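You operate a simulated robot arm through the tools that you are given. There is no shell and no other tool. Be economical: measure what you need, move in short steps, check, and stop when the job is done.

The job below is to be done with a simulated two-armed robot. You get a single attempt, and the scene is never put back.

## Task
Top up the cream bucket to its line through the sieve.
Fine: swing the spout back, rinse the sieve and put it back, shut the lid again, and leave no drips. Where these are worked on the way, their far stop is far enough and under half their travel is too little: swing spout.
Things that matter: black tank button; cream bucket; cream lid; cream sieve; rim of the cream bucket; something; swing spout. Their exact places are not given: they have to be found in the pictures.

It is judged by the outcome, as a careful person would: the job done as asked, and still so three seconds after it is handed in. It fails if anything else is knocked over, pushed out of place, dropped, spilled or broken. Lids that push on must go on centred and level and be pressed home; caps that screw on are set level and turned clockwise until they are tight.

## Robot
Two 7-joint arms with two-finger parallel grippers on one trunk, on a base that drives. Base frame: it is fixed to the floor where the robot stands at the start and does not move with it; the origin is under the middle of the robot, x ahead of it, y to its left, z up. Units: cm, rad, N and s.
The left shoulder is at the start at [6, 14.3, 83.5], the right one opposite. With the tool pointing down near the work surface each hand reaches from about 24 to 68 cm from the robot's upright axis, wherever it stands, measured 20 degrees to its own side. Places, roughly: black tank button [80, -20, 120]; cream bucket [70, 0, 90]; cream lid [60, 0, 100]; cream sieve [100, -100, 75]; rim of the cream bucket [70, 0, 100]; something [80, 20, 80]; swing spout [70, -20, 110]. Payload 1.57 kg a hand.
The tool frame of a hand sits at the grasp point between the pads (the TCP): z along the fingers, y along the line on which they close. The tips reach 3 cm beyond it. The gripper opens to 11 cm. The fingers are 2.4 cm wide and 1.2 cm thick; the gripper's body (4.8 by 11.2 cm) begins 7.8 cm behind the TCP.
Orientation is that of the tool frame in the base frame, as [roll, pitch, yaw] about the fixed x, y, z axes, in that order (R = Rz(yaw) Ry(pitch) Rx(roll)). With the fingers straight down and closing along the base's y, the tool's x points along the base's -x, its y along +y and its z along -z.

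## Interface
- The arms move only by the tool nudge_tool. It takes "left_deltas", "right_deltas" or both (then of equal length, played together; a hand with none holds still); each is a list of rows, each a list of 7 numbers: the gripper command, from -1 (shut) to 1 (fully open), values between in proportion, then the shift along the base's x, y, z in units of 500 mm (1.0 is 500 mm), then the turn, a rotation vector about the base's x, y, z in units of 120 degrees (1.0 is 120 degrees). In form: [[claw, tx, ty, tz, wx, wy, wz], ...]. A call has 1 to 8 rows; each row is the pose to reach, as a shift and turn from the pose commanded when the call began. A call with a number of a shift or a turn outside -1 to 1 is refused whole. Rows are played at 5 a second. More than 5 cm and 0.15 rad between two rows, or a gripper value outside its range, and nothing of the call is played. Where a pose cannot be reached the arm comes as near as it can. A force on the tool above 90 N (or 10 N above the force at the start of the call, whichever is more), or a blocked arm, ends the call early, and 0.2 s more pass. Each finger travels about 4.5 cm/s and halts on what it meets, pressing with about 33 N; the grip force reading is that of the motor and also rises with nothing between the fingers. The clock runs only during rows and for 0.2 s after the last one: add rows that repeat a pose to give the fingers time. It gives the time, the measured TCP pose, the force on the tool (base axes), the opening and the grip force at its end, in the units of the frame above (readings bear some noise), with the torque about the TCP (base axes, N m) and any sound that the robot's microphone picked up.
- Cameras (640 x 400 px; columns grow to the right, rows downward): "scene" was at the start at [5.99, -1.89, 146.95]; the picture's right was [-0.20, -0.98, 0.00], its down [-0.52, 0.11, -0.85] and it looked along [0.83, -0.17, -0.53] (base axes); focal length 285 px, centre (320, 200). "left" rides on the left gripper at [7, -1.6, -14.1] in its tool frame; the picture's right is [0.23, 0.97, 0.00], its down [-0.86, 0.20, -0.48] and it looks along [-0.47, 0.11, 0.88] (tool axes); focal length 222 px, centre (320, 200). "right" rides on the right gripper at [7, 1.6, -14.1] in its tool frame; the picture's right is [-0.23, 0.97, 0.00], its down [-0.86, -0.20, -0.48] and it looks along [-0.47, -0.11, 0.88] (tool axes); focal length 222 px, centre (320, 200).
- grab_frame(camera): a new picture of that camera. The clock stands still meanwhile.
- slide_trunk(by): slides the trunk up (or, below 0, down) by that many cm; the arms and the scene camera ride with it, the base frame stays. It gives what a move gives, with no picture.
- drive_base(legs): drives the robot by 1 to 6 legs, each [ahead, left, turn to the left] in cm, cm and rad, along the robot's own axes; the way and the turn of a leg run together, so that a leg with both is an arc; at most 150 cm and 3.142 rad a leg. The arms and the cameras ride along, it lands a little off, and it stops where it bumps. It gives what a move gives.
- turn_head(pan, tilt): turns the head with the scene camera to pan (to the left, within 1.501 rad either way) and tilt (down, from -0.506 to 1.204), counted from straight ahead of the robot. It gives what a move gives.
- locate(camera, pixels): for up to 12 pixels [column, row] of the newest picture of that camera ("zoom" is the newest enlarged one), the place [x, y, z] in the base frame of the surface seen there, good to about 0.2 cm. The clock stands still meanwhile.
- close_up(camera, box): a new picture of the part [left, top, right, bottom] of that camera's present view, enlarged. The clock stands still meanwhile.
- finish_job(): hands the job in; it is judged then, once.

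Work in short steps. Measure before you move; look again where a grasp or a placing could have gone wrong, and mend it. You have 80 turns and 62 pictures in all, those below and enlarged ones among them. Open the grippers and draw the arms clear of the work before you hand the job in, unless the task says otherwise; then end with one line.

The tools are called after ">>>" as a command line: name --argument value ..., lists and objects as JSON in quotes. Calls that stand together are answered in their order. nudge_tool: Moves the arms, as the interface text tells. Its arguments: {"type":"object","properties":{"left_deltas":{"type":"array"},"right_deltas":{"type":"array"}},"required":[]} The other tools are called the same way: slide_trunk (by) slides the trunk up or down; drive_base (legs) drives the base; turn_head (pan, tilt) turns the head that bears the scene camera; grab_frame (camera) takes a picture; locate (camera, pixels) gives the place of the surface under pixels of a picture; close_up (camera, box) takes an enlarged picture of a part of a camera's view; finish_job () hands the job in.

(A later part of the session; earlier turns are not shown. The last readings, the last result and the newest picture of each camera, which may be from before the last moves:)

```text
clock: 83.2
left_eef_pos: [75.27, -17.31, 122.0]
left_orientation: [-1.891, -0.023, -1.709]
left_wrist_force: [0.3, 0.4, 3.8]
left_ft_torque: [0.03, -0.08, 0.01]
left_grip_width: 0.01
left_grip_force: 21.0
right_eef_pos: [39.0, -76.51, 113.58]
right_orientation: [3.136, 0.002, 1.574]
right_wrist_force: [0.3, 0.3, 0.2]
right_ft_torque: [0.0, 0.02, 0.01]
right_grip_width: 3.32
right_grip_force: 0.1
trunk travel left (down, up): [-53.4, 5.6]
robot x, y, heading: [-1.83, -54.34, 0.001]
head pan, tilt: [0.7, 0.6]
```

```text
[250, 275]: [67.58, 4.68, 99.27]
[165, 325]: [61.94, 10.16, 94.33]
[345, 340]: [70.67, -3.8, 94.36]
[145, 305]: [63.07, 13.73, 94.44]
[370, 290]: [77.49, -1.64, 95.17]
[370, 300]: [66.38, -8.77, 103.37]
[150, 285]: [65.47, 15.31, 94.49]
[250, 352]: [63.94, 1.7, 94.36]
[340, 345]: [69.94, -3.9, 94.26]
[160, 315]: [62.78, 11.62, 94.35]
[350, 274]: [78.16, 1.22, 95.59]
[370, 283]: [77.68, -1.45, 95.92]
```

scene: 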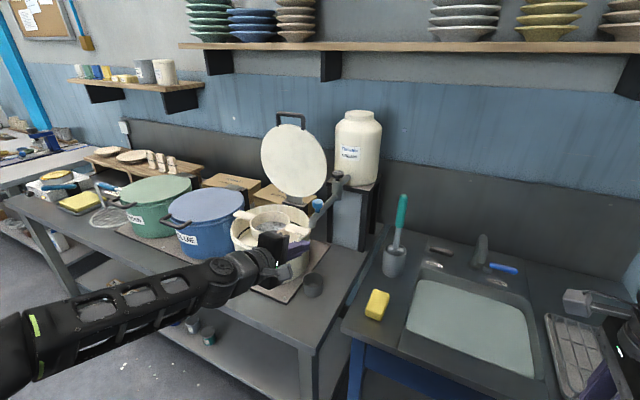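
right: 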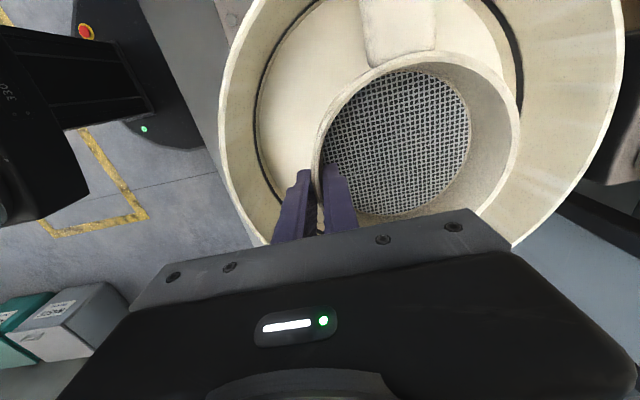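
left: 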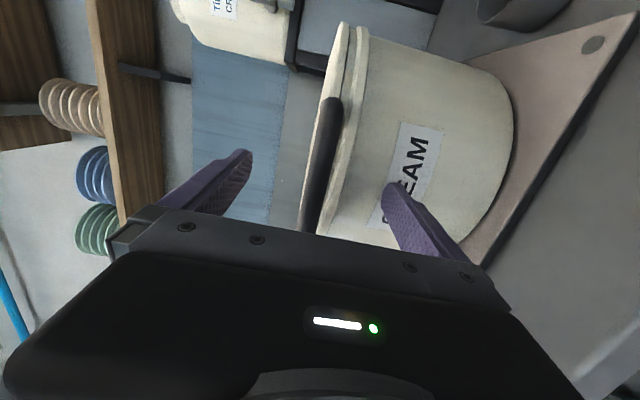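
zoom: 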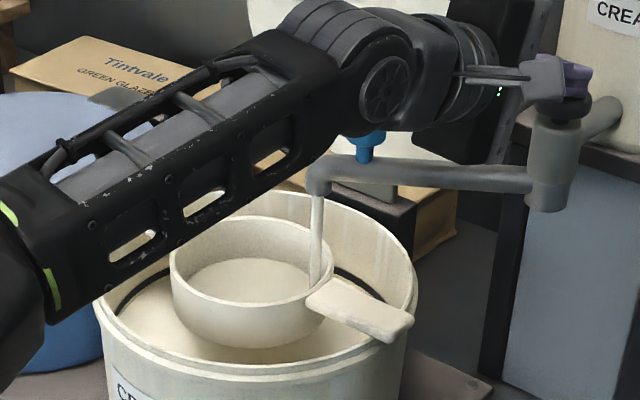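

Level 94.35 (0.22 cm/s); 0.65 to go. I hold 1.8 s + 0.4 s, then release upward and re-measure.

>>> nudge_tool --left_deltas '[[-1, 0, 0, 0, 0, 0, 0], [-1, 0, 0, 0, 0, 0, 0], [-1, 0, 0, 0, 0, 0, 0], [-1, 0, 0, 0, 0, 0, 0], [-1, 0, 0, 0, 0, 0, 0], [-1, 0, 0, 0, 0, 0, 0], [-1, 0, 0, 0, 0, 0, 0], [-1, 0, 0, 0, 0, 0, 0]]'

>>> nudge_tool --left_deltas '[[-1, 0, 0, 0, 0, 0, 0], [-1, 0, 0, 0, 0, 0, 0], [-1, 0, 0, 0.03, 0, 0, 0], [-1, 0, 0, 0.05, 0, 0, 0], [-1, 0, 0, 0.05, 0, 0, 0], [-1, 0, 0, 0.05, 0, 0, 0], [-1, 0, 0, 0.05, 0, 0, 0], [-1, 0, 0, 0.05, 0, 0, 0]]'

>>> close_up --camera "scene" --box '[260, 130, 420, 230]'

>>> locate --camera "zoom" --pixels '[[250, 275], [165, 325], [345, 340], [145, 305], [370, 290], [150, 285], [250, 352], [340, 345], [160, 315], [350, 274], [370, 283], [350, 280]]'

```text
clock: 85.0
left_eef_pos: [75.36, -17.34, 122.02]
left_orientation: [-1.892, -0.022, -1.71]
left_wrist_force: [-0.3, 0.1, 2.8]
left_ft_torque: [0.03, -0.08, 0.03]
left_grip_width: 0.0
left_grip_force: 20.9
right_eef_pos: [39.11, -76.56, 113.62]
right_orientation: [3.138, 0.0, 1.572]
right_wrist_force: [-0.2, 1.2, -0.4]
right_ft_torque: [0.03, -0.02, 0.01]
right_grip_width: 3.29
right_grip_force: 0.0
trunk travel left (down, up): [-53.4, 5.6]
robot x, y, heading: [-1.28, -54.65, 0.003]
head pan, tilt: [0.7, 0.6]
```

```text
clock: 86.8
left_eef_pos: [75.28, -17.42, 124.38]
left_orientation: [-1.892, -0.023, -1.71]
left_wrist_force: [0.0, 0.0, 0.8]
left_ft_torque: [-0.03, -0.02, -0.01]
left_grip_width: 0.0
left_grip_force: 21.4
right_eef_pos: [39.06, -76.44, 113.68]
right_orientation: [3.138, 0.002, 1.574]
right_wrist_force: [-0.1, -0.1, 0.1]
right_ft_torque: [-0.02, 0.01, 0.03]
right_grip_width: 3.31
right_grip_force: 0.1
trunk travel left (down, up): [-53.4, 5.6]
robot x, y, heading: [-1.3, -54.36, -0.0]
head pan, tilt: [0.7, 0.6]
```

```text
4.00 times, centred on (340, 180) of scene
```

zoom: 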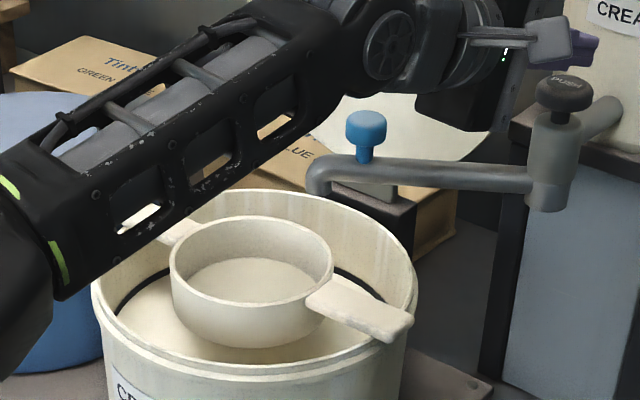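

```text
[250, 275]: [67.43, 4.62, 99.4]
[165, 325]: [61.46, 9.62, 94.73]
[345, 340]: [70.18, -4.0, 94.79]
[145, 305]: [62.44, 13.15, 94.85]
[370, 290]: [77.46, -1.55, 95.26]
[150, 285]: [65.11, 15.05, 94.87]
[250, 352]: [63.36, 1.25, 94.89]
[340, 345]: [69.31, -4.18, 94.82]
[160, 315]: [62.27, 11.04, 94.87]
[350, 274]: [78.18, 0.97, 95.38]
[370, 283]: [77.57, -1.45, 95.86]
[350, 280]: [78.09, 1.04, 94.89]
```

Level ≈94.83, flow stopped. I wait a few seconds for the sieve to drain and view the line closely.

>>> nudge_tool --left_deltas '[[-1, 0, 0, 0, 0, 0, 0], [-1, 0, 0, 0, 0, 0, 0], [-1, 0, 0, 0, 0, 0, 0], [-1, 0, 0, 0, 0, 0, 0], [-1, 0, 0, 0, 0, 0, 0], [-1, 0, 0, 0, 0, 0, 0], [-1, 0, 0, 0, 0, 0, 0], [-1, 0, 0, 0, 0, 0, 0]]'

>>> close_up --camera "scene" --box '[280, 170, 376, 230]'

>>> locate --camera "zoom" --pixels '[[80, 220], [70, 190], [200, 315], [300, 325], [120, 280], [410, 158], [420, 175], [408, 175], [60, 195], [425, 180], [220, 175], [400, 165]]'

```text
clock: 88.6
left_eef_pos: [75.36, -17.46, 124.45]
left_orientation: [-1.893, -0.023, -1.71]
left_wrist_force: [-0.6, 0.2, 0.1]
left_ft_torque: [0.0, -0.01, 0.02]
left_grip_width: 0.01
left_grip_force: 21.6
right_eef_pos: [39.08, -76.49, 113.65]
right_orientation: [3.136, 0.002, 1.572]
right_wrist_force: [-0.9, 0.2, 0.2]
right_ft_torque: [0.02, -0.02, 0.02]
right_grip_width: 3.28
right_grip_force: 0.2
trunk travel left (down, up): [-53.4, 5.6]
robot x, y, heading: [-1.19, -54.47, -0.003]
head pan, tilt: [0.7, 0.6]
```

```text
6.67 times, centred on (328, 200) of scene
```

zoom: 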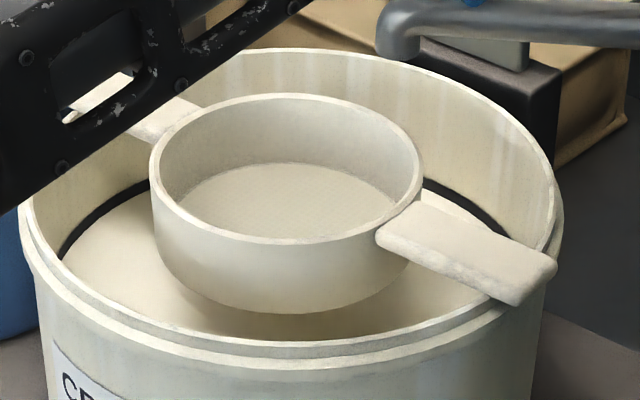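

```text
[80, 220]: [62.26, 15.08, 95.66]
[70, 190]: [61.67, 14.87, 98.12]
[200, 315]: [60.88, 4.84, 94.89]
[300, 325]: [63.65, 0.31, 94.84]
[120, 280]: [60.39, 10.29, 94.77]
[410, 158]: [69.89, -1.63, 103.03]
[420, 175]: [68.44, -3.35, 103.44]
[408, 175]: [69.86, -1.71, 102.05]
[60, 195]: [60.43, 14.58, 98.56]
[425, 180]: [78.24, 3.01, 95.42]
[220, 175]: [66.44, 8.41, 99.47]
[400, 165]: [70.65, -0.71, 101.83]
```

The paint is at 94.84, line centre ≈95.03: a short press (~0.8 s) more.

>>> nudge_tool --left_deltas '[[-1, 0, 0, -0.03, 0, 0, 0], [-1, 0, 0, -0.048, 0, 0, 0], [-1, 0, 0, -0.048, 0, 0, 0], [-1, 0, 0, -0.048, 0, 0, 0], [-1, 0, 0, -0.048, 0, 0, 0], [-1, 0, 0, -0.02, 0, 0, 0], [-1, 0, 0, 0.02, 0, 0, 0], [-1, 0, 0, 0.03, 0, 0, 0]]'

>>> nudge_tool --left_deltas '[[-1, 0, 0, 0, 0, 0, 0], [-1, 0, 0, 0, 0, 0, 0], [-1, 0, 0, 0, 0, 0, 0], [-1, 0, 0, 0, 0, 0, 0], [-1, 0, 0, 0, 0, 0, 0], [-1, 0, 0, 0, 0, 0, 0], [-1, 0, 0, 0, 0, 0, 0], [-1, 0, 0, 0, 0, 0, 0]]'

>>> close_up --camera "scene" --box '[280, 170, 376, 230]'

>>> locate --camera "zoom" --pixels '[[200, 315], [300, 325], [120, 280], [100, 250], [160, 300], [240, 325], [370, 310], [420, 285], [220, 175], [100, 215], [90, 225], [120, 190]]'

```text
clock: 90.4
left_eef_pos: [75.4, -17.35, 125.98]
left_orientation: [-1.895, -0.023, -1.711]
left_wrist_force: [-0.3, -0.2, -0.3]
left_ft_torque: [0.02, 0.02, 0.0]
left_grip_width: 0.01
left_grip_force: 21.1
right_eef_pos: [39.05, -76.47, 113.68]
right_orientation: [3.135, 0.003, 1.571]
right_wrist_force: [0.5, -0.2, -0.8]
right_ft_torque: [-0.02, 0.01, 0.01]
right_grip_width: 3.31
right_grip_force: 0.1
trunk travel left (down, up): [-53.4, 5.6]
robot x, y, heading: [-1.7, -54.64, 0.003]
head pan, tilt: [0.7, 0.6]
```

```text
clock: 92.2
left_eef_pos: [75.4, -17.28, 126.0]
left_orientation: [-1.892, -0.023, -1.71]
left_wrist_force: [-0.7, 0.8, 0.9]
left_ft_torque: [0.01, 0.0, 0.05]
left_grip_width: 0.0
left_grip_force: 21.4
right_eef_pos: [39.08, -76.46, 113.61]
right_orientation: [3.137, 0.002, 1.573]
right_wrist_force: [-0.1, 0.0, -0.1]
right_ft_torque: [0.02, 0.01, 0.01]
right_grip_width: 3.3
right_grip_force: 0.1
trunk travel left (down, up): [-53.4, 5.6]
robot x, y, heading: [-1.37, -54.55, 0.001]
head pan, tilt: [0.7, 0.6]
```

```text
6.67 times, centred on (328, 200) of scene
```

zoom: 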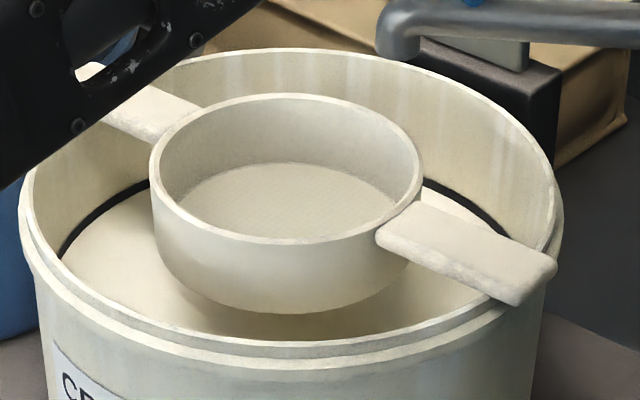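

```text
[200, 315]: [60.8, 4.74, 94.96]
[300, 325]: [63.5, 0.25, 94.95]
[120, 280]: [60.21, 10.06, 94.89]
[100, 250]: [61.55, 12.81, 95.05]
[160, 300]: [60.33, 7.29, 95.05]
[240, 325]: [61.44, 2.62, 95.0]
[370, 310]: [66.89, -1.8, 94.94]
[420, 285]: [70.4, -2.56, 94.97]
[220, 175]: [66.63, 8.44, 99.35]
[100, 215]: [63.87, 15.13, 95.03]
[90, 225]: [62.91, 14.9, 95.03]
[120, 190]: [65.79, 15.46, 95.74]
```

Level is now ≈94.98, on the line (95.03). To swing the spout back I must come from its left: pull the left hand back, drive the base 20 cm left, and lower it to z≈113.4 at (60,3).

>>> nudge_tool --left_deltas '[[-1, -0.08, 0, 0.03, 0, 0, 0], [-1, -0.16, 0, 0.04, 0, 0, 0], [-1, -0.24, 0, 0.04, 0, 0, 0], [-1, -0.32, 0, 0.04, 0, 0, 0], [-1, -0.34, 0, 0.04, 0, 0, 0]]'

>>> drive_base --legs '[[0, 21, 0]]'

>>> nudge_tool --left_deltas '[[-1, 0, 0, -0.08, 0, 0, 0], [-1, 0, 0, -0.16, 0, 0, 0], [-1, 0, 0, -0.24, 0, 0, 0], [-1, 0, 0, -0.292, 0, 0, 0], [-1, 0, 0, -0.292, 0, 0, 0]]'

```text
clock: 93.4
left_eef_pos: [58.42, -17.35, 128.06]
left_orientation: [-1.892, -0.023, -1.712]
left_wrist_force: [-0.3, -0.2, -0.2]
left_ft_torque: [0.01, 0.0, 0.02]
left_grip_width: 0.0
left_grip_force: 20.9
right_eef_pos: [39.04, -76.41, 113.65]
right_orientation: [3.134, 0.001, 1.572]
right_wrist_force: [0.8, 0.9, -0.6]
right_ft_torque: [0.0, -0.01, -0.03]
right_grip_width: 3.3
right_grip_force: 0.1
trunk travel left (down, up): [-53.4, 5.6]
robot x, y, heading: [-1.49, -54.92, -0.0]
head pan, tilt: [0.7, 0.6]
```

```text
clock: 95.0
left_eef_pos: [58.39, 4.3, 128.05]
left_orientation: [-1.892, -0.026, -1.713]
left_wrist_force: [0.0, 0.2, -0.4]
left_ft_torque: [-0.01, -0.01, -0.04]
left_grip_width: 0.01
left_grip_force: 21.0
right_eef_pos: [39.0, -54.88, 113.7]
right_orientation: [3.137, 0.004, 1.572]
right_wrist_force: [-0.1, 0.5, -1.0]
right_ft_torque: [-0.01, 0.03, -0.02]
right_grip_width: 3.29
right_grip_force: 0.1
trunk travel left (down, up): [-53.4, 5.6]
robot x, y, heading: [-1.33, -32.97, -0.002]
head pan, tilt: [0.7, 0.6]
```

```text
clock: 96.2
left_eef_pos: [58.29, 4.19, 113.35]
left_orientation: [-1.891, -0.024, -1.711]
left_wrist_force: [-0.4, 0.4, -0.3]
left_ft_torque: [0.03, -0.02, 0.01]
left_grip_width: 0.0
left_grip_force: 21.6
right_eef_pos: [38.92, -54.92, 113.59]
right_orientation: [3.135, 0.003, 1.571]
right_wrist_force: [0.2, -0.1, 0.5]
right_ft_torque: [0.02, 0.02, -0.01]
right_grip_width: 3.3
right_grip_force: 0.1
trunk travel left (down, up): [-53.4, 5.6]
robot x, y, heading: [-1.5, -32.96, -0.002]
head pan, tilt: [0.7, 0.6]
```

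I go forward past the spout's left side and sweep it back to its starting place.

>>> nudge_tool --left_deltas '[[-1, 0.09, 0, 0, 0, 0, 0], [-1, 0.18, -0.01, 0, 0, 0, 0], [-1, 0.19, -0.08, 0, 0, 0, 0], [-1, 0.175, -0.15, 0, 0, 0, 0], [-1, 0.155, -0.22, 0, 0, 0, 0], [-1, 0.13, -0.28, 0, 0, 0, 0], [-1, 0.1, -0.33, 0, 0, 0, 0], [-1, 0.08, -0.37, 0, 0, 0, 0]]'

>>> turn_head --pan 0.3 --tilt 0.6

>>> close_up --camera "scene" --box '[210, 110, 370, 210]'

```text
clock: 97.5
left_eef_pos: [65.55, -2.76, 113.67]
left_orientation: [-1.886, -0.01, -1.644]
left_wrist_force: [-28.6, 29.8, 22.2]
left_ft_torque: [0.02, 0.73, -0.68]
left_grip_width: 0.02
left_grip_force: 21.0
right_eef_pos: [38.78, -54.39, 113.74]
right_orientation: [3.134, 0.003, 1.58]
right_wrist_force: [0.8, -1.1, 0.1]
right_ft_torque: [0.05, 0.08, -0.03]
right_grip_width: 3.29
right_grip_force: 0.0
trunk travel left (down, up): [-53.4, 5.6]
robot x, y, heading: [-1.69, -32.9, 0.016]
head pan, tilt: [0.7, 0.6]
stopped in row 6 (left hand): the force on the tool passed its limit (the readings are from after the stop); the commanded pose is now the measured one
```

```text
clock: 98.3
left_eef_pos: [65.22, -3.2, 113.54]
left_orientation: [-1.885, -0.019, -1.657]
left_wrist_force: [-39.5, 36.1, 23.6]
left_ft_torque: [0.12, 0.8, -0.9]
left_grip_width: 0.0
left_grip_force: 21.6
right_eef_pos: [38.4, -54.14, 114.08]
right_orientation: [3.13, 0.005, 1.578]
right_wrist_force: [0.0, -0.6, -0.1]
right_ft_torque: [-0.01, 0.02, -0.02]
right_grip_width: 3.31
right_grip_force: 0.1
trunk travel left (down, up): [-53.4, 5.6]
robot x, y, heading: [-1.64, -33.35, 0.009]
head pan, tilt: [0.3, 0.6]
```

```text
4.00 times, centred on (290, 160) of scene
```

zoom: 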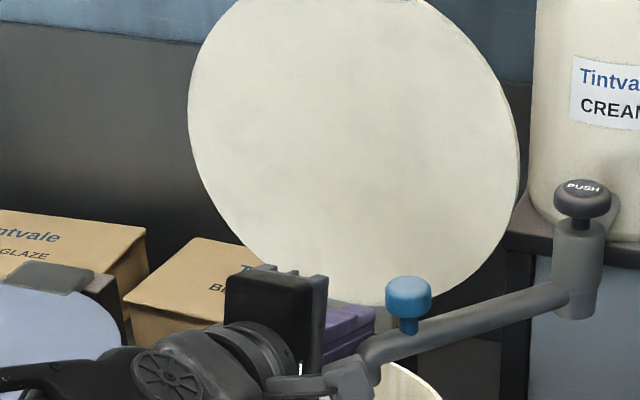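

The left hand's camera bracket jams on the outlet, pushing hard. I free it by reversing: first left (+y), then back and up.

>>> nudge_tool --left_deltas '[[-1, 0.01, 0.05, 0, 0, 0, 0], [-1, 0.0, 0.1, 0, 0, 0, 0], [-1, -0.05, 0.13, 0, 0, 0, 0], [-1, -0.13, 0.14, 0.01, 0, 0, 0], [-1, -0.2, 0.14, 0.06, 0, 0, 0], [-1, -0.25, 0.14, 0.14, 0, 0, 0], [-1, -0.3, 0.14, 0.22, 0, 0, 0], [-1, -0.34, 0.14, 0.3, 0, 0, 0]]'

>>> close_up --camera "scene" --box '[210, 120, 370, 220]'

>>> locate --camera "zoom" --pixels '[[408, 240], [380, 310], [450, 285], [580, 140], [330, 350], [300, 150], [400, 290]]'

```text
clock: 100.1
left_eef_pos: [48.76, 2.74, 128.37]
left_orientation: [-1.894, -0.016, -1.671]
left_wrist_force: [-0.1, -0.6, -0.3]
left_ft_torque: [0.0, 0.03, 0.01]
left_grip_width: 0.0
left_grip_force: 21.6
right_eef_pos: [38.98, -54.8, 113.62]
right_orientation: [3.137, 0.001, 1.579]
right_wrist_force: [0.0, 0.5, -0.2]
right_ft_torque: [0.0, -0.03, 0.03]
right_grip_width: 3.28
right_grip_force: 0.1
trunk travel left (down, up): [-53.4, 5.6]
robot x, y, heading: [-1.86, -32.74, 0.009]
head pan, tilt: [0.3, 0.6]
```

```text
4.00 times, centred on (290, 170) of scene
```

zoom: 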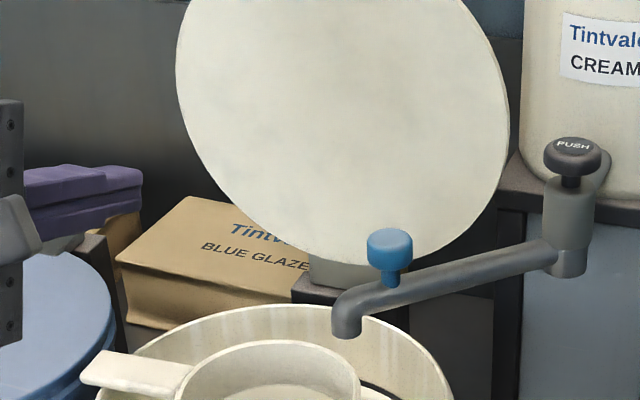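

```text
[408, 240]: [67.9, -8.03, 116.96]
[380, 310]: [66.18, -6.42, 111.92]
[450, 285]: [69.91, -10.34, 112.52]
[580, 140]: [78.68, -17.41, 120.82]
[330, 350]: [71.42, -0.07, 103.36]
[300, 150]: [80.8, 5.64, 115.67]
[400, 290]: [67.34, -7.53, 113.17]
```

Spout is now at ≈45°, undamaged. I'll use the right hand (fingers down) from the bucket side: drive left 47 cm, close its fingers, move it to y≈3.

>>> drive_base --legs '[[0, 47, -0.008]]'

>>> nudge_tool --right_deltas '[[-1, 0, 0.08, 0, 0, 0, 0], [-1, 0, 0.16, 0, 0, 0, 0], [-1, 0, 0.22, 0, 0, 0, 0], [-1, 0, 0.22, 0, 0, 0, 0]]'

>>> slide_trunk --by 5

>>> drive_base --legs '[[11, 0, 0]]'

```text
clock: 102.9
left_eef_pos: [48.98, 49.3, 128.22]
left_orientation: [-1.894, -0.018, -1.677]
left_wrist_force: [0.4, -0.6, -0.7]
left_ft_torque: [-0.02, -0.03, 0.01]
left_grip_width: 0.03
left_grip_force: 21.3
right_eef_pos: [38.78, -8.17, 113.61]
right_orientation: [3.137, 0.004, 1.571]
right_wrist_force: [-0.1, 0.7, 0.1]
right_ft_torque: [0.0, 0.03, -0.01]
right_grip_width: 3.3
right_grip_force: 0.0
trunk travel left (down, up): [-53.4, 5.6]
robot x, y, heading: [-2.05, 13.63, 0.001]
head pan, tilt: [0.3, 0.6]
```

```text
clock: 103.9
left_eef_pos: [49.02, 49.16, 128.32]
left_orientation: [-1.894, -0.017, -1.675]
left_wrist_force: [0.3, -0.3, 0.9]
left_ft_torque: [-0.01, -0.02, 0.01]
left_grip_width: 0.0
left_grip_force: 21.5
right_eef_pos: [38.86, 2.76, 113.62]
right_orientation: [3.134, 0.003, 1.57]
right_wrist_force: [-0.3, 0.6, 0.5]
right_ft_torque: [0.0, -0.02, 0.02]
right_grip_width: 0.0
right_grip_force: 21.3
trunk travel left (down, up): [-53.4, 5.6]
robot x, y, heading: [-1.51, 13.6, -0.0]
head pan, tilt: [0.3, 0.6]
```

```text
clock: 104.8
left_eef_pos: [49.0, 49.21, 133.28]
left_orientation: [-1.895, -0.017, -1.676]
left_wrist_force: [0.1, -0.3, 0.9]
left_ft_torque: [-0.04, -0.02, 0.01]
left_grip_width: 0.0
left_grip_force: 20.9
right_eef_pos: [38.77, 2.69, 118.59]
right_orientation: [3.132, 0.0, 1.571]
right_wrist_force: [-0.6, -0.1, 0.5]
right_ft_torque: [-0.02, 0.01, 0.0]
right_grip_width: 0.0
right_grip_force: 21.2
trunk travel left (down, up): [-58.4, 0.6]
robot x, y, heading: [-1.95, 13.71, -0.004]
head pan, tilt: [0.3, 0.6]
```

```text
clock: 106.0
left_eef_pos: [60.21, 49.08, 133.27]
left_orientation: [-1.897, -0.019, -1.675]
left_wrist_force: [0.0, 0.6, -0.6]
left_ft_torque: [-0.01, -0.03, 0.01]
left_grip_width: 0.0
left_grip_force: 20.6
right_eef_pos: [49.95, 2.82, 118.65]
right_orientation: [3.136, 0.003, 1.569]
right_wrist_force: [1.6, 1.0, -0.9]
right_ft_torque: [-0.02, 0.05, -0.01]
right_grip_width: 0.01
right_grip_force: 21.3
trunk travel left (down, up): [-58.4, 0.6]
robot x, y, heading: [9.49, 14.01, -0.001]
head pan, tilt: [0.3, 0.6]
```

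Now the right hand moves forward and down to the spout's left side, about (67.5,−0.5), tip z 111.5.

>>> nudge_tool --right_deltas '[[-1, 0.09, 0, 0, 0, 0, 0], [-1, 0.18, 0, 0, 0, 0, 0], [-1, 0.27, 0, -0.03, 0, 0, 0], [-1, 0.35, -0.03, -0.07, 0, 0, 0], [-1, 0.35, -0.06, -0.083, 0, 0, 0], [-1, 0.35, -0.06, -0.083, 0, 0, 0]]'

>>> turn_head --pan -0.3 --tilt 0.6

>>> grab_frame --camera "right"

```text
clock: 107.4
left_eef_pos: [59.99, 49.02, 133.32]
left_orientation: [-1.895, -0.017, -1.674]
left_wrist_force: [-0.2, -0.7, -0.2]
left_ft_torque: [0.02, 0.0, 0.02]
left_grip_width: 0.0
left_grip_force: 21.9
right_eef_pos: [62.15, -3.03, 116.08]
right_orientation: [3.129, 0.001, 1.572]
right_wrist_force: [-0.2, 0.2, -0.5]
right_ft_torque: [-0.01, 0.01, -0.01]
right_grip_width: 0.0
right_grip_force: 21.4
right hand out of reach, approached as far as the arm can: row 1, 2, 3, 4, 5, 6
trunk travel left (down, up): [-58.4, 0.6]
robot x, y, heading: [9.8, 13.78, 0.0]
head pan, tilt: [0.3, 0.6]
```

```text
clock: 108.4
left_eef_pos: [60.08, 49.2, 133.31]
left_orientation: [-1.893, -0.017, -1.676]
left_wrist_force: [0.4, 0.4, 0.2]
left_ft_torque: [-0.01, 0.0, -0.03]
left_grip_width: 0.0
left_grip_force: 21.1
right_eef_pos: [61.95, -2.8, 116.08]
right_orientation: [3.129, 0.002, 1.571]
right_wrist_force: [0.1, 0.6, 0.9]
right_ft_torque: [-0.01, 0.02, 0.03]
right_grip_width: 0.02
right_grip_force: 21.2
trunk travel left (down, up): [-58.4, 0.6]
robot x, y, heading: [9.17, 13.82, -0.001]
head pan, tilt: [-0.3, 0.6]
```

```text
11 pictures are left
```

right: 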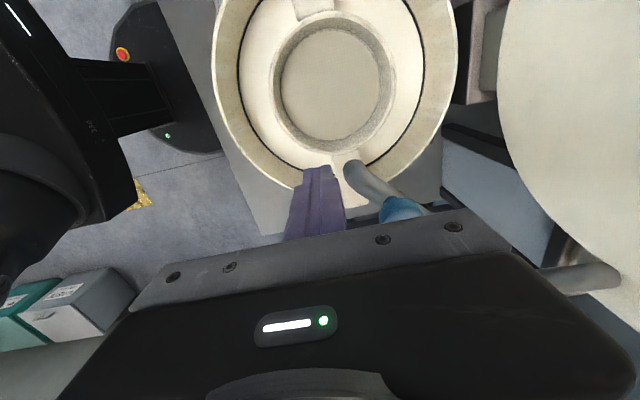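

Reach is 6 cm short with fingers straight down. I move left a bit and tilt the fingers 30° forward to gain reach, then advance to x≈68.

>>> nudge_tool --right_deltas '[[-1, 0, 0.06, 0, 0, 0, 0], [-1, 0, 0.1, 0, 0, -0.06, 0], [-1, 0, 0.1, 0, 0, -0.12, 0], [-1, 0, 0.1, 0, 0, -0.18, 0], [-1, 0.0, 0.1, 0, 0, -0.25, 0], [-1, 0.06, 0.1, -0.02, 0, -0.25, 0], [-1, 0.13, 0.1, -0.04, 0, -0.25, 0], [-1, 0.13, 0.1, -0.04, 0, -0.25, 0]]'

```text
clock: 110.2
left_eef_pos: [60.07, 49.26, 133.42]
left_orientation: [-1.894, -0.018, -1.675]
left_wrist_force: [0.5, -0.2, 0.1]
left_ft_torque: [0.01, -0.03, 0.02]
left_grip_width: 0.0
left_grip_force: 21.2
right_eef_pos: [68.33, 2.5, 114.06]
right_orientation: [2.609, 0.001, 1.57]
right_wrist_force: [0.0, 0.1, -0.1]
right_ft_torque: [-0.01, 0.01, 0.01]
right_grip_width: 0.01
right_grip_force: 21.1
right hand out of reach, approached as far as the arm can: row 1
trunk travel left (down, up): [-58.4, 0.6]
robot x, y, heading: [9.08, 13.3, 0.001]
head pan, tilt: [-0.3, 0.6]
```

In place at (68.3,2.5,114). I sweep the spout back along its arc to the start position.

>>> nudge_tool --right_deltas '[[-1, 0, -0.07, 0, 0, 0, 0], [-1, 0, -0.14, 0, 0, 0, 0], [-1, -0.03, -0.18, 0, 0, 0, 0], [-1, -0.065, -0.22, 0, 0, 0, 0], [-1, -0.095, -0.265, 0, 0, 0, 0], [-1, -0.12, -0.31, 0, 0, 0, 0], [-1, -0.13, -0.345, 0, 0, 0, 0], [-1, -0.13, -0.345, 0, 0, 0, 0]]'

>>> grab_frame --camera "scene"

```text
clock: 112.0
left_eef_pos: [59.97, 49.56, 133.16]
left_orientation: [-1.894, -0.019, -1.674]
left_wrist_force: [-0.1, -0.5, 0.8]
left_ft_torque: [0.03, -0.02, 0.01]
left_grip_width: 0.01
left_grip_force: 21.7
right_eef_pos: [61.66, -14.25, 114.31]
right_orientation: [2.609, 0.001, 1.575]
right_wrist_force: [2.4, 20.8, -1.1]
right_ft_torque: [-0.26, 0.03, 0.22]
right_grip_width: 0.02
right_grip_force: 21.2
trunk travel left (down, up): [-58.4, 0.6]
robot x, y, heading: [8.95, 13.73, 0.005]
head pan, tilt: [-0.3, 0.6]
```

```text
10 pictures are left
```

scene: 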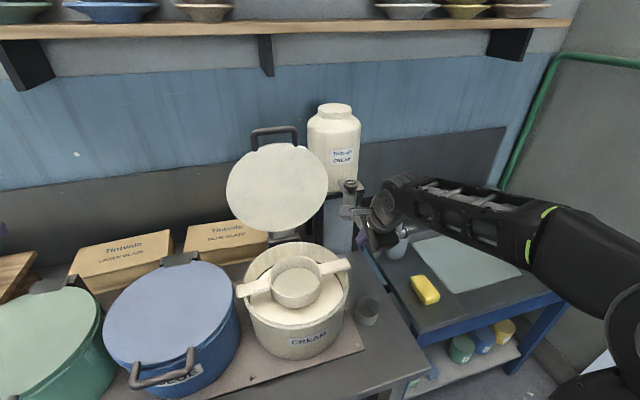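

Force rose at y −14.3: the spout is at its home stop. I withdraw the right hand left and back, untilting it, in front of the sieve at (50,2.4).

>>> nudge_tool --right_deltas '[[-1, 0, 0.05, 0, 0, 0, 0], [-1, -0.05, 0.12, 0, 0, 0, 0], [-1, -0.12, 0.16, 0, 0, 0, 0], [-1, -0.19, 0.2, 0.03, 0, 0, 0], [-1, -0.24, 0.25, 0.05, 0, 0.06, 0], [-1, -0.24, 0.3, 0.05, 0, 0.12, 0], [-0.2, -0.24, 0.33, 0.05, 0, 0.18, 0], [-0.2, -0.24, 0.333, 0.05, 0, 0.25, 0]]'

>>> close_up --camera "scene" --box '[220, 160, 400, 272]'

>>> locate --camera "zoom" --pixels '[[75, 470], [460, 80], [450, 125], [440, 30], [80, 355], [270, 320], [420, 250], [200, 330], [190, 280], [500, 390]]'

```text
clock: 113.8
left_eef_pos: [60.06, 49.26, 133.34]
left_orientation: [-1.896, -0.018, -1.676]
left_wrist_force: [0.0, 1.1, -0.3]
left_ft_torque: [0.01, -0.04, 0.0]
left_grip_width: 0.01
left_grip_force: 21.3
right_eef_pos: [49.85, 1.89, 116.6]
right_orientation: [3.135, 0.002, 1.571]
right_wrist_force: [0.0, -0.5, -0.1]
right_ft_torque: [0.03, 0.04, -0.01]
right_grip_width: 4.41
right_grip_force: 0.0
trunk travel left (down, up): [-58.4, 0.6]
robot x, y, heading: [9.72, 13.24, 0.003]
head pan, tilt: [-0.3, 0.6]
```

```text
3.56 times, centred on (310, 216) of scene
```

zoom: 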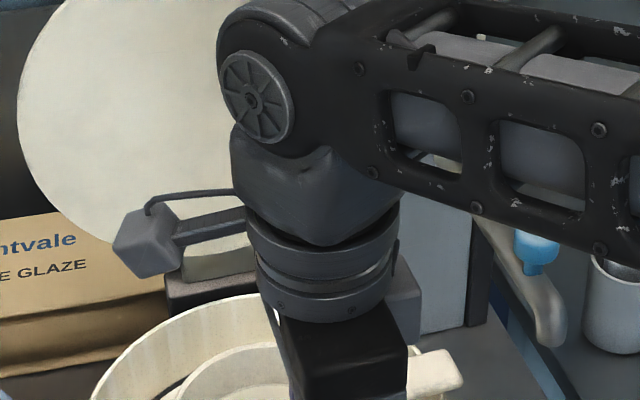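

```text
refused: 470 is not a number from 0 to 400
```

>>> locate --camera "zoom" --pixels '[[550, 325], [538, 245], [445, 375]]'

>>> locate --camera "scene" --pixels '[[241, 291], [347, 264], [297, 306], [300, 257], [273, 285], [324, 275]]'

```text
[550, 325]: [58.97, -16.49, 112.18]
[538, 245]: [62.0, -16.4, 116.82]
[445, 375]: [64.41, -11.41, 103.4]
```

```text
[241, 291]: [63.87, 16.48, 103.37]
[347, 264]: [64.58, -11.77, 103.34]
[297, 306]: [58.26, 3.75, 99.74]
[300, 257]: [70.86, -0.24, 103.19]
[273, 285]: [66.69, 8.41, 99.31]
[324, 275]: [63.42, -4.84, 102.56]
```

Spout is home and the sieve unmoved. I go to (58.4,2.4), lower to z 103.7 and grip the front wall again.

>>> nudge_tool --right_deltas '[[-0.2, 0.08, 0.01, 0, 0, 0, 0], [-0.2, 0.171, 0.01, 0, 0, 0, 0], [-0.2, 0.171, 0.01, -0.08, 0, 0, 0], [-0.2, 0.171, 0.01, -0.16, 0, 0, 0], [-0.2, 0.171, 0.01, -0.23, 0, 0, 0], [-0.2, 0.171, 0.01, -0.258, 0, 0, 0], [-0.2, 0.171, 0.01, -0.258, 0, 0, 0]]'

>>> nudge_tool --right_deltas '[[-1, 0, 0, 0, 0, 0, 0], [-1, 0, 0, 0, 0, 0, 0], [-1, 0, 0, 0, 0, 0, 0], [-1, 0, 0, 0, 0, 0, 0], [-1, 0, 0, 0, 0, 0, 0], [-1, 0, 0, 0, 0, 0, 0]]'

>>> grab_frame --camera "right"

```text
clock: 115.4
left_eef_pos: [60.07, 49.12, 133.35]
left_orientation: [-1.893, -0.017, -1.676]
left_wrist_force: [-0.1, 0.3, -0.3]
left_ft_torque: [0.01, 0.0, 0.01]
left_grip_width: 0.02
left_grip_force: 21.2
right_eef_pos: [58.2, 2.22, 103.78]
right_orientation: [3.134, 0.002, 1.571]
right_wrist_force: [-0.6, 1.3, 0.1]
right_ft_torque: [-0.01, 0.0, -0.02]
right_grip_width: 4.41
right_grip_force: 0.1
trunk travel left (down, up): [-58.4, 0.6]
robot x, y, heading: [9.36, 13.39, -0.003]
head pan, tilt: [-0.3, 0.6]
```

```text
clock: 116.8
left_eef_pos: [59.96, 49.29, 133.35]
left_orientation: [-1.895, -0.018, -1.674]
left_wrist_force: [-0.6, -0.4, 0.3]
left_ft_torque: [0.0, -0.01, 0.0]
left_grip_width: 0.0
left_grip_force: 20.9
right_eef_pos: [58.32, 2.39, 103.94]
right_orientation: [3.131, 0.001, 1.572]
right_wrist_force: [0.4, 0.3, 8.6]
right_ft_torque: [-0.02, -0.78, 0.38]
right_grip_width: 0.82
right_grip_force: 27.4
trunk travel left (down, up): [-58.4, 0.6]
robot x, y, heading: [9.38, 13.34, -0.0]
head pan, tilt: [-0.3, 0.6]
```

```text
8 pictures are left
```

right: 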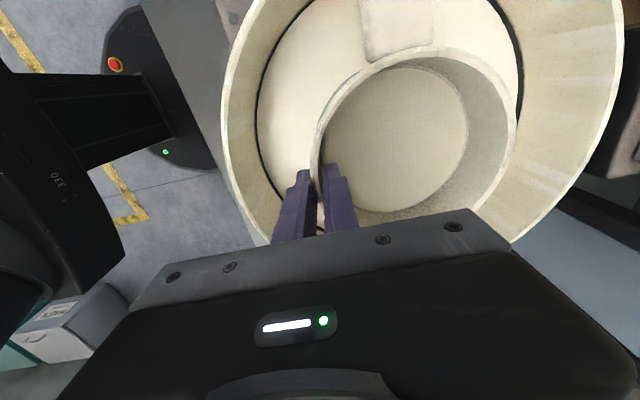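

Gripped again (paint still films the mesh). I lift it 5 cm and let it drip over the bucket for several seconds.

>>> nudge_tool --right_deltas '[[-1, 0, 0, 0.03, 0, 0, 0], [-1, 0, 0, 0.08, 0, 0, 0], [-1, 0, 0, 0.12, 0, 0, 0], [-1, 0, 0, 0.12, 0, 0, 0], [-1, 0, 0, 0.12, 0, 0, 0], [-1, 0, 0, 0.12, 0, 0, 0], [-1, 0, 0, 0.12, 0, 0, 0], [-1, 0, 0, 0.12, 0, 0, 0]]'

>>> nudge_tool --right_deltas '[[-1, 0, 0, 0, 0, 0, 0], [-1, 0, 0, 0, 0, 0, 0], [-1, 0, 0, 0, 0, 0, 0], [-1, 0, 0, 0, 0, 0, 0], [-1, 0, 0, 0, 0, 0, 0], [-1, 0, 0, 0, 0, 0, 0], [-1, 0, 0, 0, 0, 0, 0], [-1, 0, 0, 0, 0, 0, 0]]'

>>> nudge_tool --right_deltas '[[-1, 0, 0, 0, 0, 0, 0], [-1, 0, 0, 0, 0, 0, 0], [-1, 0, 0, 0, 0, 0, 0], [-1, 0, 0, 0, 0, 0, 0], [-1, 0, 0, 0, 0, 0, 0], [-1, 0, 0, 0, 0, 0, 0], [-1, 0, 0, 0, 0, 0, 0], [-1, 0, 0, 0, 0, 0, 0]]'

>>> nudge_tool --right_deltas '[[-1, 0, 0, 0, 0, 0, 0], [-1, 0, 0, 0, 0, 0, 0], [-1, 0, 0, 0, 0, 0, 0], [-1, 0, 0, 0, 0, 0, 0], [-1, 0, 0, 0, 0, 0, 0], [-1, 0, 0, 0, 0, 0, 0], [-1, 0, 0, 0, 0, 0, 0], [-1, 0, 0, 0, 0, 0, 0]]'

>>> close_up --camera "scene" --box '[200, 180, 400, 305]'

```text
clock: 118.6
left_eef_pos: [60.07, 49.24, 133.28]
left_orientation: [-1.895, -0.018, -1.675]
left_wrist_force: [0.4, -0.5, -0.5]
left_ft_torque: [-0.01, 0.0, -0.01]
left_grip_width: 0.0
left_grip_force: 21.2
right_eef_pos: [58.15, 2.27, 109.88]
right_orientation: [3.134, 0.003, 1.572]
right_wrist_force: [0.9, 0.0, -1.1]
right_ft_torque: [0.02, 0.07, 0.0]
right_grip_width: 0.75
right_grip_force: 27.2
trunk travel left (down, up): [-58.4, 0.6]
robot x, y, heading: [9.48, 13.78, -0.002]
head pan, tilt: [-0.3, 0.6]
```

```text
clock: 120.4
left_eef_pos: [60.11, 49.18, 133.32]
left_orientation: [-1.893, -0.019, -1.676]
left_wrist_force: [-0.3, 0.7, 0.8]
left_ft_torque: [0.01, 0.0, 0.05]
left_grip_width: 0.0
left_grip_force: 20.7
right_eef_pos: [58.24, 2.16, 109.81]
right_orientation: [3.132, 0.002, 1.571]
right_wrist_force: [0.3, -0.8, -1.3]
right_ft_torque: [-0.01, 0.13, 0.0]
right_grip_width: 0.75
right_grip_force: 26.9
trunk travel left (down, up): [-58.4, 0.6]
robot x, y, heading: [9.05, 13.52, 0.002]
head pan, tilt: [-0.3, 0.6]
```

```text
clock: 122.2
left_eef_pos: [60.13, 49.17, 133.26]
left_orientation: [-1.893, -0.018, -1.676]
left_wrist_force: [-0.6, -0.4, -0.2]
left_ft_torque: [0.0, 0.01, -0.01]
left_grip_width: 0.0
left_grip_force: 21.2
right_eef_pos: [58.3, 2.31, 109.74]
right_orientation: [3.134, 0.001, 1.571]
right_wrist_force: [0.4, 0.0, -1.7]
right_ft_torque: [-0.01, 0.1, -0.02]
right_grip_width: 0.75
right_grip_force: 26.7
trunk travel left (down, up): [-58.4, 0.6]
robot x, y, heading: [9.38, 13.66, 0.003]
head pan, tilt: [-0.3, 0.6]
```

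```text
clock: 124.0
left_eef_pos: [59.96, 49.24, 133.14]
left_orientation: [-1.894, -0.019, -1.674]
left_wrist_force: [-0.3, 0.8, -0.8]
left_ft_torque: [0.0, 0.01, 0.0]
left_grip_width: 0.03
left_grip_force: 21.5
right_eef_pos: [58.17, 2.4, 109.74]
right_orientation: [3.13, 0.002, 1.572]
right_wrist_force: [0.2, -0.3, -1.7]
right_ft_torque: [-0.03, 0.11, 0.0]
right_grip_width: 0.75
right_grip_force: 26.9
trunk travel left (down, up): [-58.4, 0.6]
robot x, y, heading: [9.52, 14.04, 0.001]
head pan, tilt: [-0.3, 0.6]
```

```text
3.20 times, centred on (300, 242) of scene
```

zoom: 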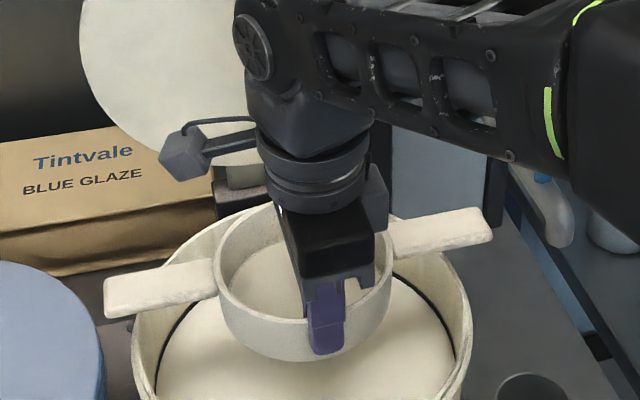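

No drips are visible. I pull the left hand back, then drive: back 20, right 67, ahead 28, bringing the sieve before the faucet.

>>> nudge_tool --left_deltas '[[-1, -0.06, 0, 0, 0, 0, 0], [-1, -0.12, 0, 0, 0, 0, 0], [-1, -0.18, 0, 0, 0, 0, 0]]'

>>> drive_base --legs '[[-20, 0, 0], [0, -67, 0], [28, 0, 0]]'

>>> turn_head --pan -0.15 --tilt 0.65

>>> grab_frame --camera "scene"

```text
clock: 124.8
left_eef_pos: [50.73, 49.1, 133.29]
left_orientation: [-1.894, -0.016, -1.674]
left_wrist_force: [0.2, 0.3, 0.2]
left_ft_torque: [-0.05, 0.0, 0.0]
left_grip_width: 0.0
left_grip_force: 21.1
right_eef_pos: [58.22, 2.22, 109.9]
right_orientation: [3.134, 0.001, 1.57]
right_wrist_force: [-0.5, 0.0, -2.1]
right_ft_torque: [0.01, 0.11, 0.01]
right_grip_width: 0.76
right_grip_force: 26.6
trunk travel left (down, up): [-58.4, 0.6]
robot x, y, heading: [9.8, 13.39, 0.005]
head pan, tilt: [-0.3, 0.6]
```

```text
clock: 131.3
left_eef_pos: [58.43, -16.7, 133.2]
left_orientation: [-1.895, -0.018, -1.672]
left_wrist_force: [0.8, -0.2, 0.0]
left_ft_torque: [-0.02, 0.04, -0.03]
left_grip_width: 0.02
left_grip_force: 21.2
right_eef_pos: [65.93, -63.54, 109.8]
right_orientation: [3.134, 0.0, 1.573]
right_wrist_force: [0.1, 0.0, -1.8]
right_ft_torque: [0.0, 0.12, -0.02]
right_grip_width: 0.75
right_grip_force: 26.8
trunk travel left (down, up): [-58.4, 0.6]
robot x, y, heading: [16.88, -52.39, 0.005]
head pan, tilt: [-0.3, 0.6]
```

```text
clock: 132.0
left_eef_pos: [58.36, -16.65, 133.27]
left_orientation: [-1.894, -0.017, -1.673]
left_wrist_force: [0.6, -0.5, -0.4]
left_ft_torque: [0.0, 0.0, 0.02]
left_grip_width: 0.03
left_grip_force: 21.2
right_eef_pos: [65.71, -63.56, 109.77]
right_orientation: [3.132, 0.002, 1.576]
right_wrist_force: [0.0, 0.0, -1.8]
right_ft_torque: [0.02, 0.09, 0.02]
right_grip_width: 0.76
right_grip_force: 26.5
trunk travel left (down, up): [-58.4, 0.6]
robot x, y, heading: [16.94, -52.4, 0.002]
head pan, tilt: [-0.15, 0.649]
```

```text
6 pictures are left
```

scene: 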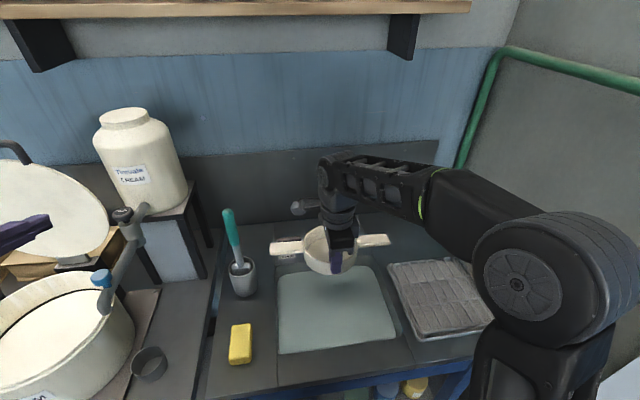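

I measure the basin's extent and faucet/lever from this picture to set the sieve down under the tap.

>>> locate --camera "scene" --pixels '[[283, 275], [276, 300], [282, 345], [390, 335], [383, 300], [368, 272], [330, 330], [299, 208], [289, 258], [274, 320], [396, 320], [240, 345]]'

```text
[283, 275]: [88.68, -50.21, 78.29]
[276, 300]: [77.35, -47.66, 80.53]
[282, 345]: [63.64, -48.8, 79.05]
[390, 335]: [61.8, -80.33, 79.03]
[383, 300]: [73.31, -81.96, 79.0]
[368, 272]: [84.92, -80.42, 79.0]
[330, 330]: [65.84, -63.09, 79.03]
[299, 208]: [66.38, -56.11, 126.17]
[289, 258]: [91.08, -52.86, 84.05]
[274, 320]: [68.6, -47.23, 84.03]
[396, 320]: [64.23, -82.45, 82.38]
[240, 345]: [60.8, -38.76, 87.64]
```

Basin interior: x 61.5–88.5, y −48…−82, floor z 79; sieve fits. I lower in front of the tap, then go forward beneath the outlet and down to the floor.

>>> nudge_tool --right_deltas '[[-1, 0, -0.015, -0.095, 0, 0, 0], [-1, 0, -0.029, -0.19, 0, 0, 0], [-1, 0, -0.029, -0.285, 0, 0, 0], [-1, 0, -0.029, -0.38, 0, 0, 0], [-1, 0.08, -0.029, -0.41, 0, 0, 0], [-1, 0.166, -0.029, -0.43, 0, 0, 0], [-1, 0.166, -0.029, -0.49, 0, 0, 0], [-1, 0.166, -0.029, -0.512, 0, 0, 0]]'

>>> nudge_tool --right_deltas '[[-1, 0, 0, 0, 0, 0, 0], [-0.2, 0, 0, 0, 0, 0, 0], [-0.2, 0, 0, 0, 0, 0, 0], [-0.2, 0, 0, 0, 0, 0, 0], [-0.2, 0, 0, 0.06, 0, 0, 0], [-0.2, 0, 0, 0.12, 0, 0, 0], [-0.2, -0.06, 0, 0.18, 0, 0, 0], [-0.2, -0.12, 0, 0.24, 0, 0, 0]]'

>>> close_up --camera "scene" --box '[210, 190, 410, 315]'

```text
clock: 133.8
left_eef_pos: [58.41, -16.8, 133.19]
left_orientation: [-1.894, -0.019, -1.672]
left_wrist_force: [0.5, 0.9, 0.2]
left_ft_torque: [-0.02, -0.01, 0.02]
left_grip_width: 0.0
left_grip_force: 21.0
right_eef_pos: [74.14, -64.98, 84.29]
right_orientation: [3.132, 0.002, 1.573]
right_wrist_force: [-0.5, -0.2, -0.7]
right_ft_torque: [0.02, 0.14, 0.02]
right_grip_width: 0.75
right_grip_force: 26.7
trunk travel left (down, up): [-58.4, 0.6]
robot x, y, heading: [16.7, -52.25, 0.007]
head pan, tilt: [-0.15, 0.649]
```

```text
clock: 135.6
left_eef_pos: [58.38, -16.74, 133.27]
left_orientation: [-1.893, -0.016, -1.671]
left_wrist_force: [-0.1, -0.3, -0.2]
left_ft_torque: [0.0, 0.02, 0.02]
left_grip_width: 0.0
left_grip_force: 21.7
right_eef_pos: [68.11, -64.83, 96.25]
right_orientation: [3.132, 0.003, 1.575]
right_wrist_force: [-0.8, -0.5, 0.9]
right_ft_torque: [-0.02, -0.01, 0.02]
right_grip_width: 4.4
right_grip_force: 0.1
trunk travel left (down, up): [-58.4, 0.6]
robot x, y, heading: [16.72, -52.33, 0.01]
head pan, tilt: [-0.15, 0.649]
```

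```text
3.20 times, centred on (310, 252) of scene
```

zoom: 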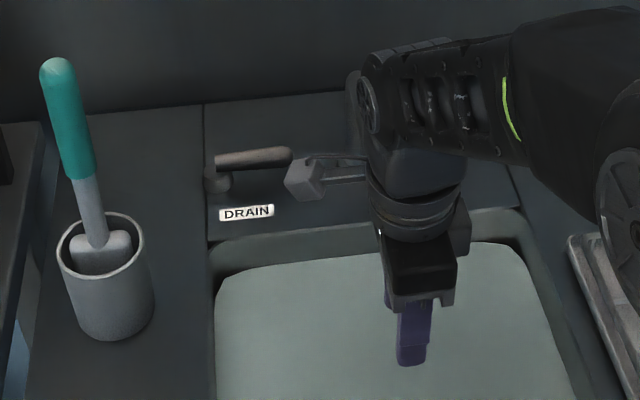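

The sieve has vanished under the surface: the basin holds opaque water deeper than I thought. I look straight in with the hand camera and locate.

>>> grab_frame --camera "right"

```text
4 pictures are left
```

right: 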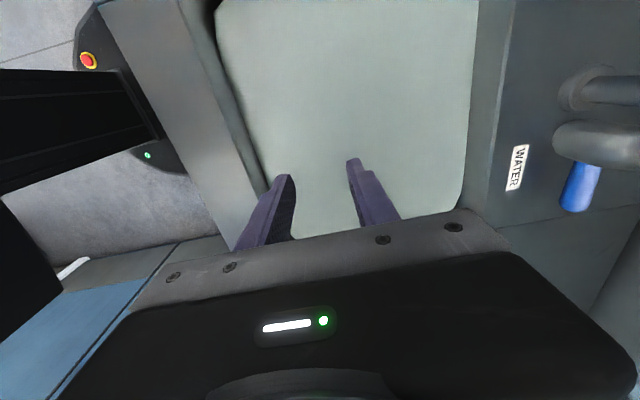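

The sieve lies submerged (so it is being rinsed). I'll retrieve it by feel: same x,y, fingers wide open, descend first to z 78, then in small steps watching the force.

>>> nudge_tool --right_deltas '[[1, 0.06, -0.003, 0, 0, 0, 0], [1, 0.12, -0.003, -0.05, 0, 0, 0], [1, 0.12, -0.003, -0.14, 0, 0, 0], [1, 0.12, -0.003, -0.23, 0, 0, 0], [1, 0.12, -0.003, -0.31, 0, 0, 0], [1, 0.12, -0.003, -0.365, 0, 0, 0], [1, 0.12, -0.003, -0.365, 0, 0, 0]]'

>>> nudge_tool --right_deltas '[[1, 0, 0, -0.012, 0, 0, 0], [1, 0, 0, -0.024, 0, 0, 0], [1, 0, 0, -0.024, 0, 0, 0]]'

>>> nudge_tool --right_deltas '[[1, 0, 0, -0.012, 0, 0, 0], [1, 0, 0, -0.024, 0, 0, 0], [1, 0, 0, -0.024, 0, 0, 0]]'

```text
clock: 137.2
left_eef_pos: [58.37, -16.62, 133.32]
left_orientation: [-1.895, -0.017, -1.674]
left_wrist_force: [-0.3, -0.1, 0.3]
left_ft_torque: [0.0, 0.01, -0.01]
left_grip_width: 0.0
left_grip_force: 21.0
right_eef_pos: [74.11, -64.99, 77.85]
right_orientation: [3.132, 0.002, 1.574]
right_wrist_force: [-0.7, -0.1, -0.4]
right_ft_torque: [-0.02, -0.02, -0.06]
right_grip_width: 11.01
right_grip_force: 0.0
trunk travel left (down, up): [-58.4, 0.6]
robot x, y, heading: [16.77, -52.13, 0.002]
head pan, tilt: [-0.15, 0.649]
```

```text
clock: 138.0
left_eef_pos: [58.41, -16.66, 133.27]
left_orientation: [-1.894, -0.016, -1.673]
left_wrist_force: [-0.2, 0.1, 0.4]
left_ft_torque: [0.0, -0.01, 0.01]
left_grip_width: 0.0
left_grip_force: 21.4
right_eef_pos: [74.06, -65.19, 76.77]
right_orientation: [3.133, 0.001, 1.573]
right_wrist_force: [-0.7, -0.5, -0.6]
right_ft_torque: [0.01, 0.03, 0.0]
right_grip_width: 11.0
right_grip_force: 0.1
trunk travel left (down, up): [-58.4, 0.6]
robot x, y, heading: [16.65, -52.41, 0.005]
head pan, tilt: [-0.15, 0.649]
```

```text
clock: 138.8
left_eef_pos: [58.29, -16.72, 133.26]
left_orientation: [-1.894, -0.017, -1.672]
left_wrist_force: [0.9, 0.6, -0.1]
left_ft_torque: [0.01, -0.03, -0.02]
left_grip_width: 0.0
left_grip_force: 21.0
right_eef_pos: [74.22, -65.27, 75.47]
right_orientation: [3.132, 0.001, 1.575]
right_wrist_force: [-0.4, 0.5, -0.5]
right_ft_torque: [-0.01, -0.02, -0.02]
right_grip_width: 11.01
right_grip_force: 0.1
trunk travel left (down, up): [-58.4, 0.6]
robot x, y, heading: [16.93, -52.11, 0.004]
head pan, tilt: [-0.15, 0.649]
```

No contact yet at z 75.5; continue in the same small steps.

>>> nudge_tool --right_deltas '[[1, 0, 0, -0.012, 0, 0, 0], [1, 0, 0, -0.024, 0, 0, 0], [1, 0, 0, -0.024, 0, 0, 0]]'

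>>> nudge_tool --right_deltas '[[1, 0, 0, -0.012, 0, 0, 0], [1, 0, 0, -0.024, 0, 0, 0], [1, 0, 0, -0.024, 0, 0, 0]]'

>>> nudge_tool --right_deltas '[[1, 0, 0, -0.008, 0, 0, 0], [1, 0, 0, -0.016, 0, 0, 0], [1, 0, 0, -0.016, 0, 0, 0]]'

```text
clock: 139.6
left_eef_pos: [58.32, -16.7, 133.16]
left_orientation: [-1.893, -0.016, -1.672]
left_wrist_force: [-0.1, -0.9, 0.0]
left_ft_torque: [0.0, -0.03, 0.01]
left_grip_width: 0.0
left_grip_force: 21.3
right_eef_pos: [73.99, -65.03, 74.26]
right_orientation: [3.133, 0.001, 1.574]
right_wrist_force: [-0.2, -0.3, -0.1]
right_ft_torque: [0.01, -0.01, -0.03]
right_grip_width: 11.0
right_grip_force: 0.0
trunk travel left (down, up): [-58.4, 0.6]
robot x, y, heading: [17.12, -52.23, 0.001]
head pan, tilt: [-0.15, 0.649]
```

```text
clock: 140.4
left_eef_pos: [57.65, -16.54, 133.49]
left_orientation: [-1.886, -0.018, -1.672]
left_wrist_force: [-0.6, 0.0, -0.1]
left_ft_torque: [0.0, 0.01, -0.04]
left_grip_width: 0.02
left_grip_force: 21.4
right_eef_pos: [74.34, -65.21, 74.15]
right_orientation: [3.111, 0.0, 1.577]
right_wrist_force: [-6.7, -4.6, 78.3]
right_ft_torque: [-0.15, -2.31, 0.34]
right_grip_width: 10.24
right_grip_force: 0.1
trunk travel left (down, up): [-58.4, 0.6]
robot x, y, heading: [16.63, -52.44, -0.0]
head pan, tilt: [-0.15, 0.649]
```

```text
clock: 140.7
left_eef_pos: [58.1, -16.7, 133.32]
left_orientation: [-1.892, -0.016, -1.674]
left_wrist_force: [0.5, 0.0, -0.5]
left_ft_torque: [-0.01, -0.03, 0.05]
left_grip_width: 0.03
left_grip_force: 21.5
right_eef_pos: [74.84, -65.07, 74.26]
right_orientation: [3.111, -0.003, 1.577]
right_wrist_force: [-5.5, -2.2, 43.6]
right_ft_torque: [-0.12, 1.75, 0.15]
right_grip_width: 10.75
right_grip_force: 0.0
trunk travel left (down, up): [-58.4, 0.6]
robot x, y, heading: [17.12, -52.46, 0.002]
head pan, tilt: [-0.15, 0.649]
stopped in row 1 (right hand): the force on the tool passed its limit (the readings are from after the stop); the commanded pose is now the measured one
```

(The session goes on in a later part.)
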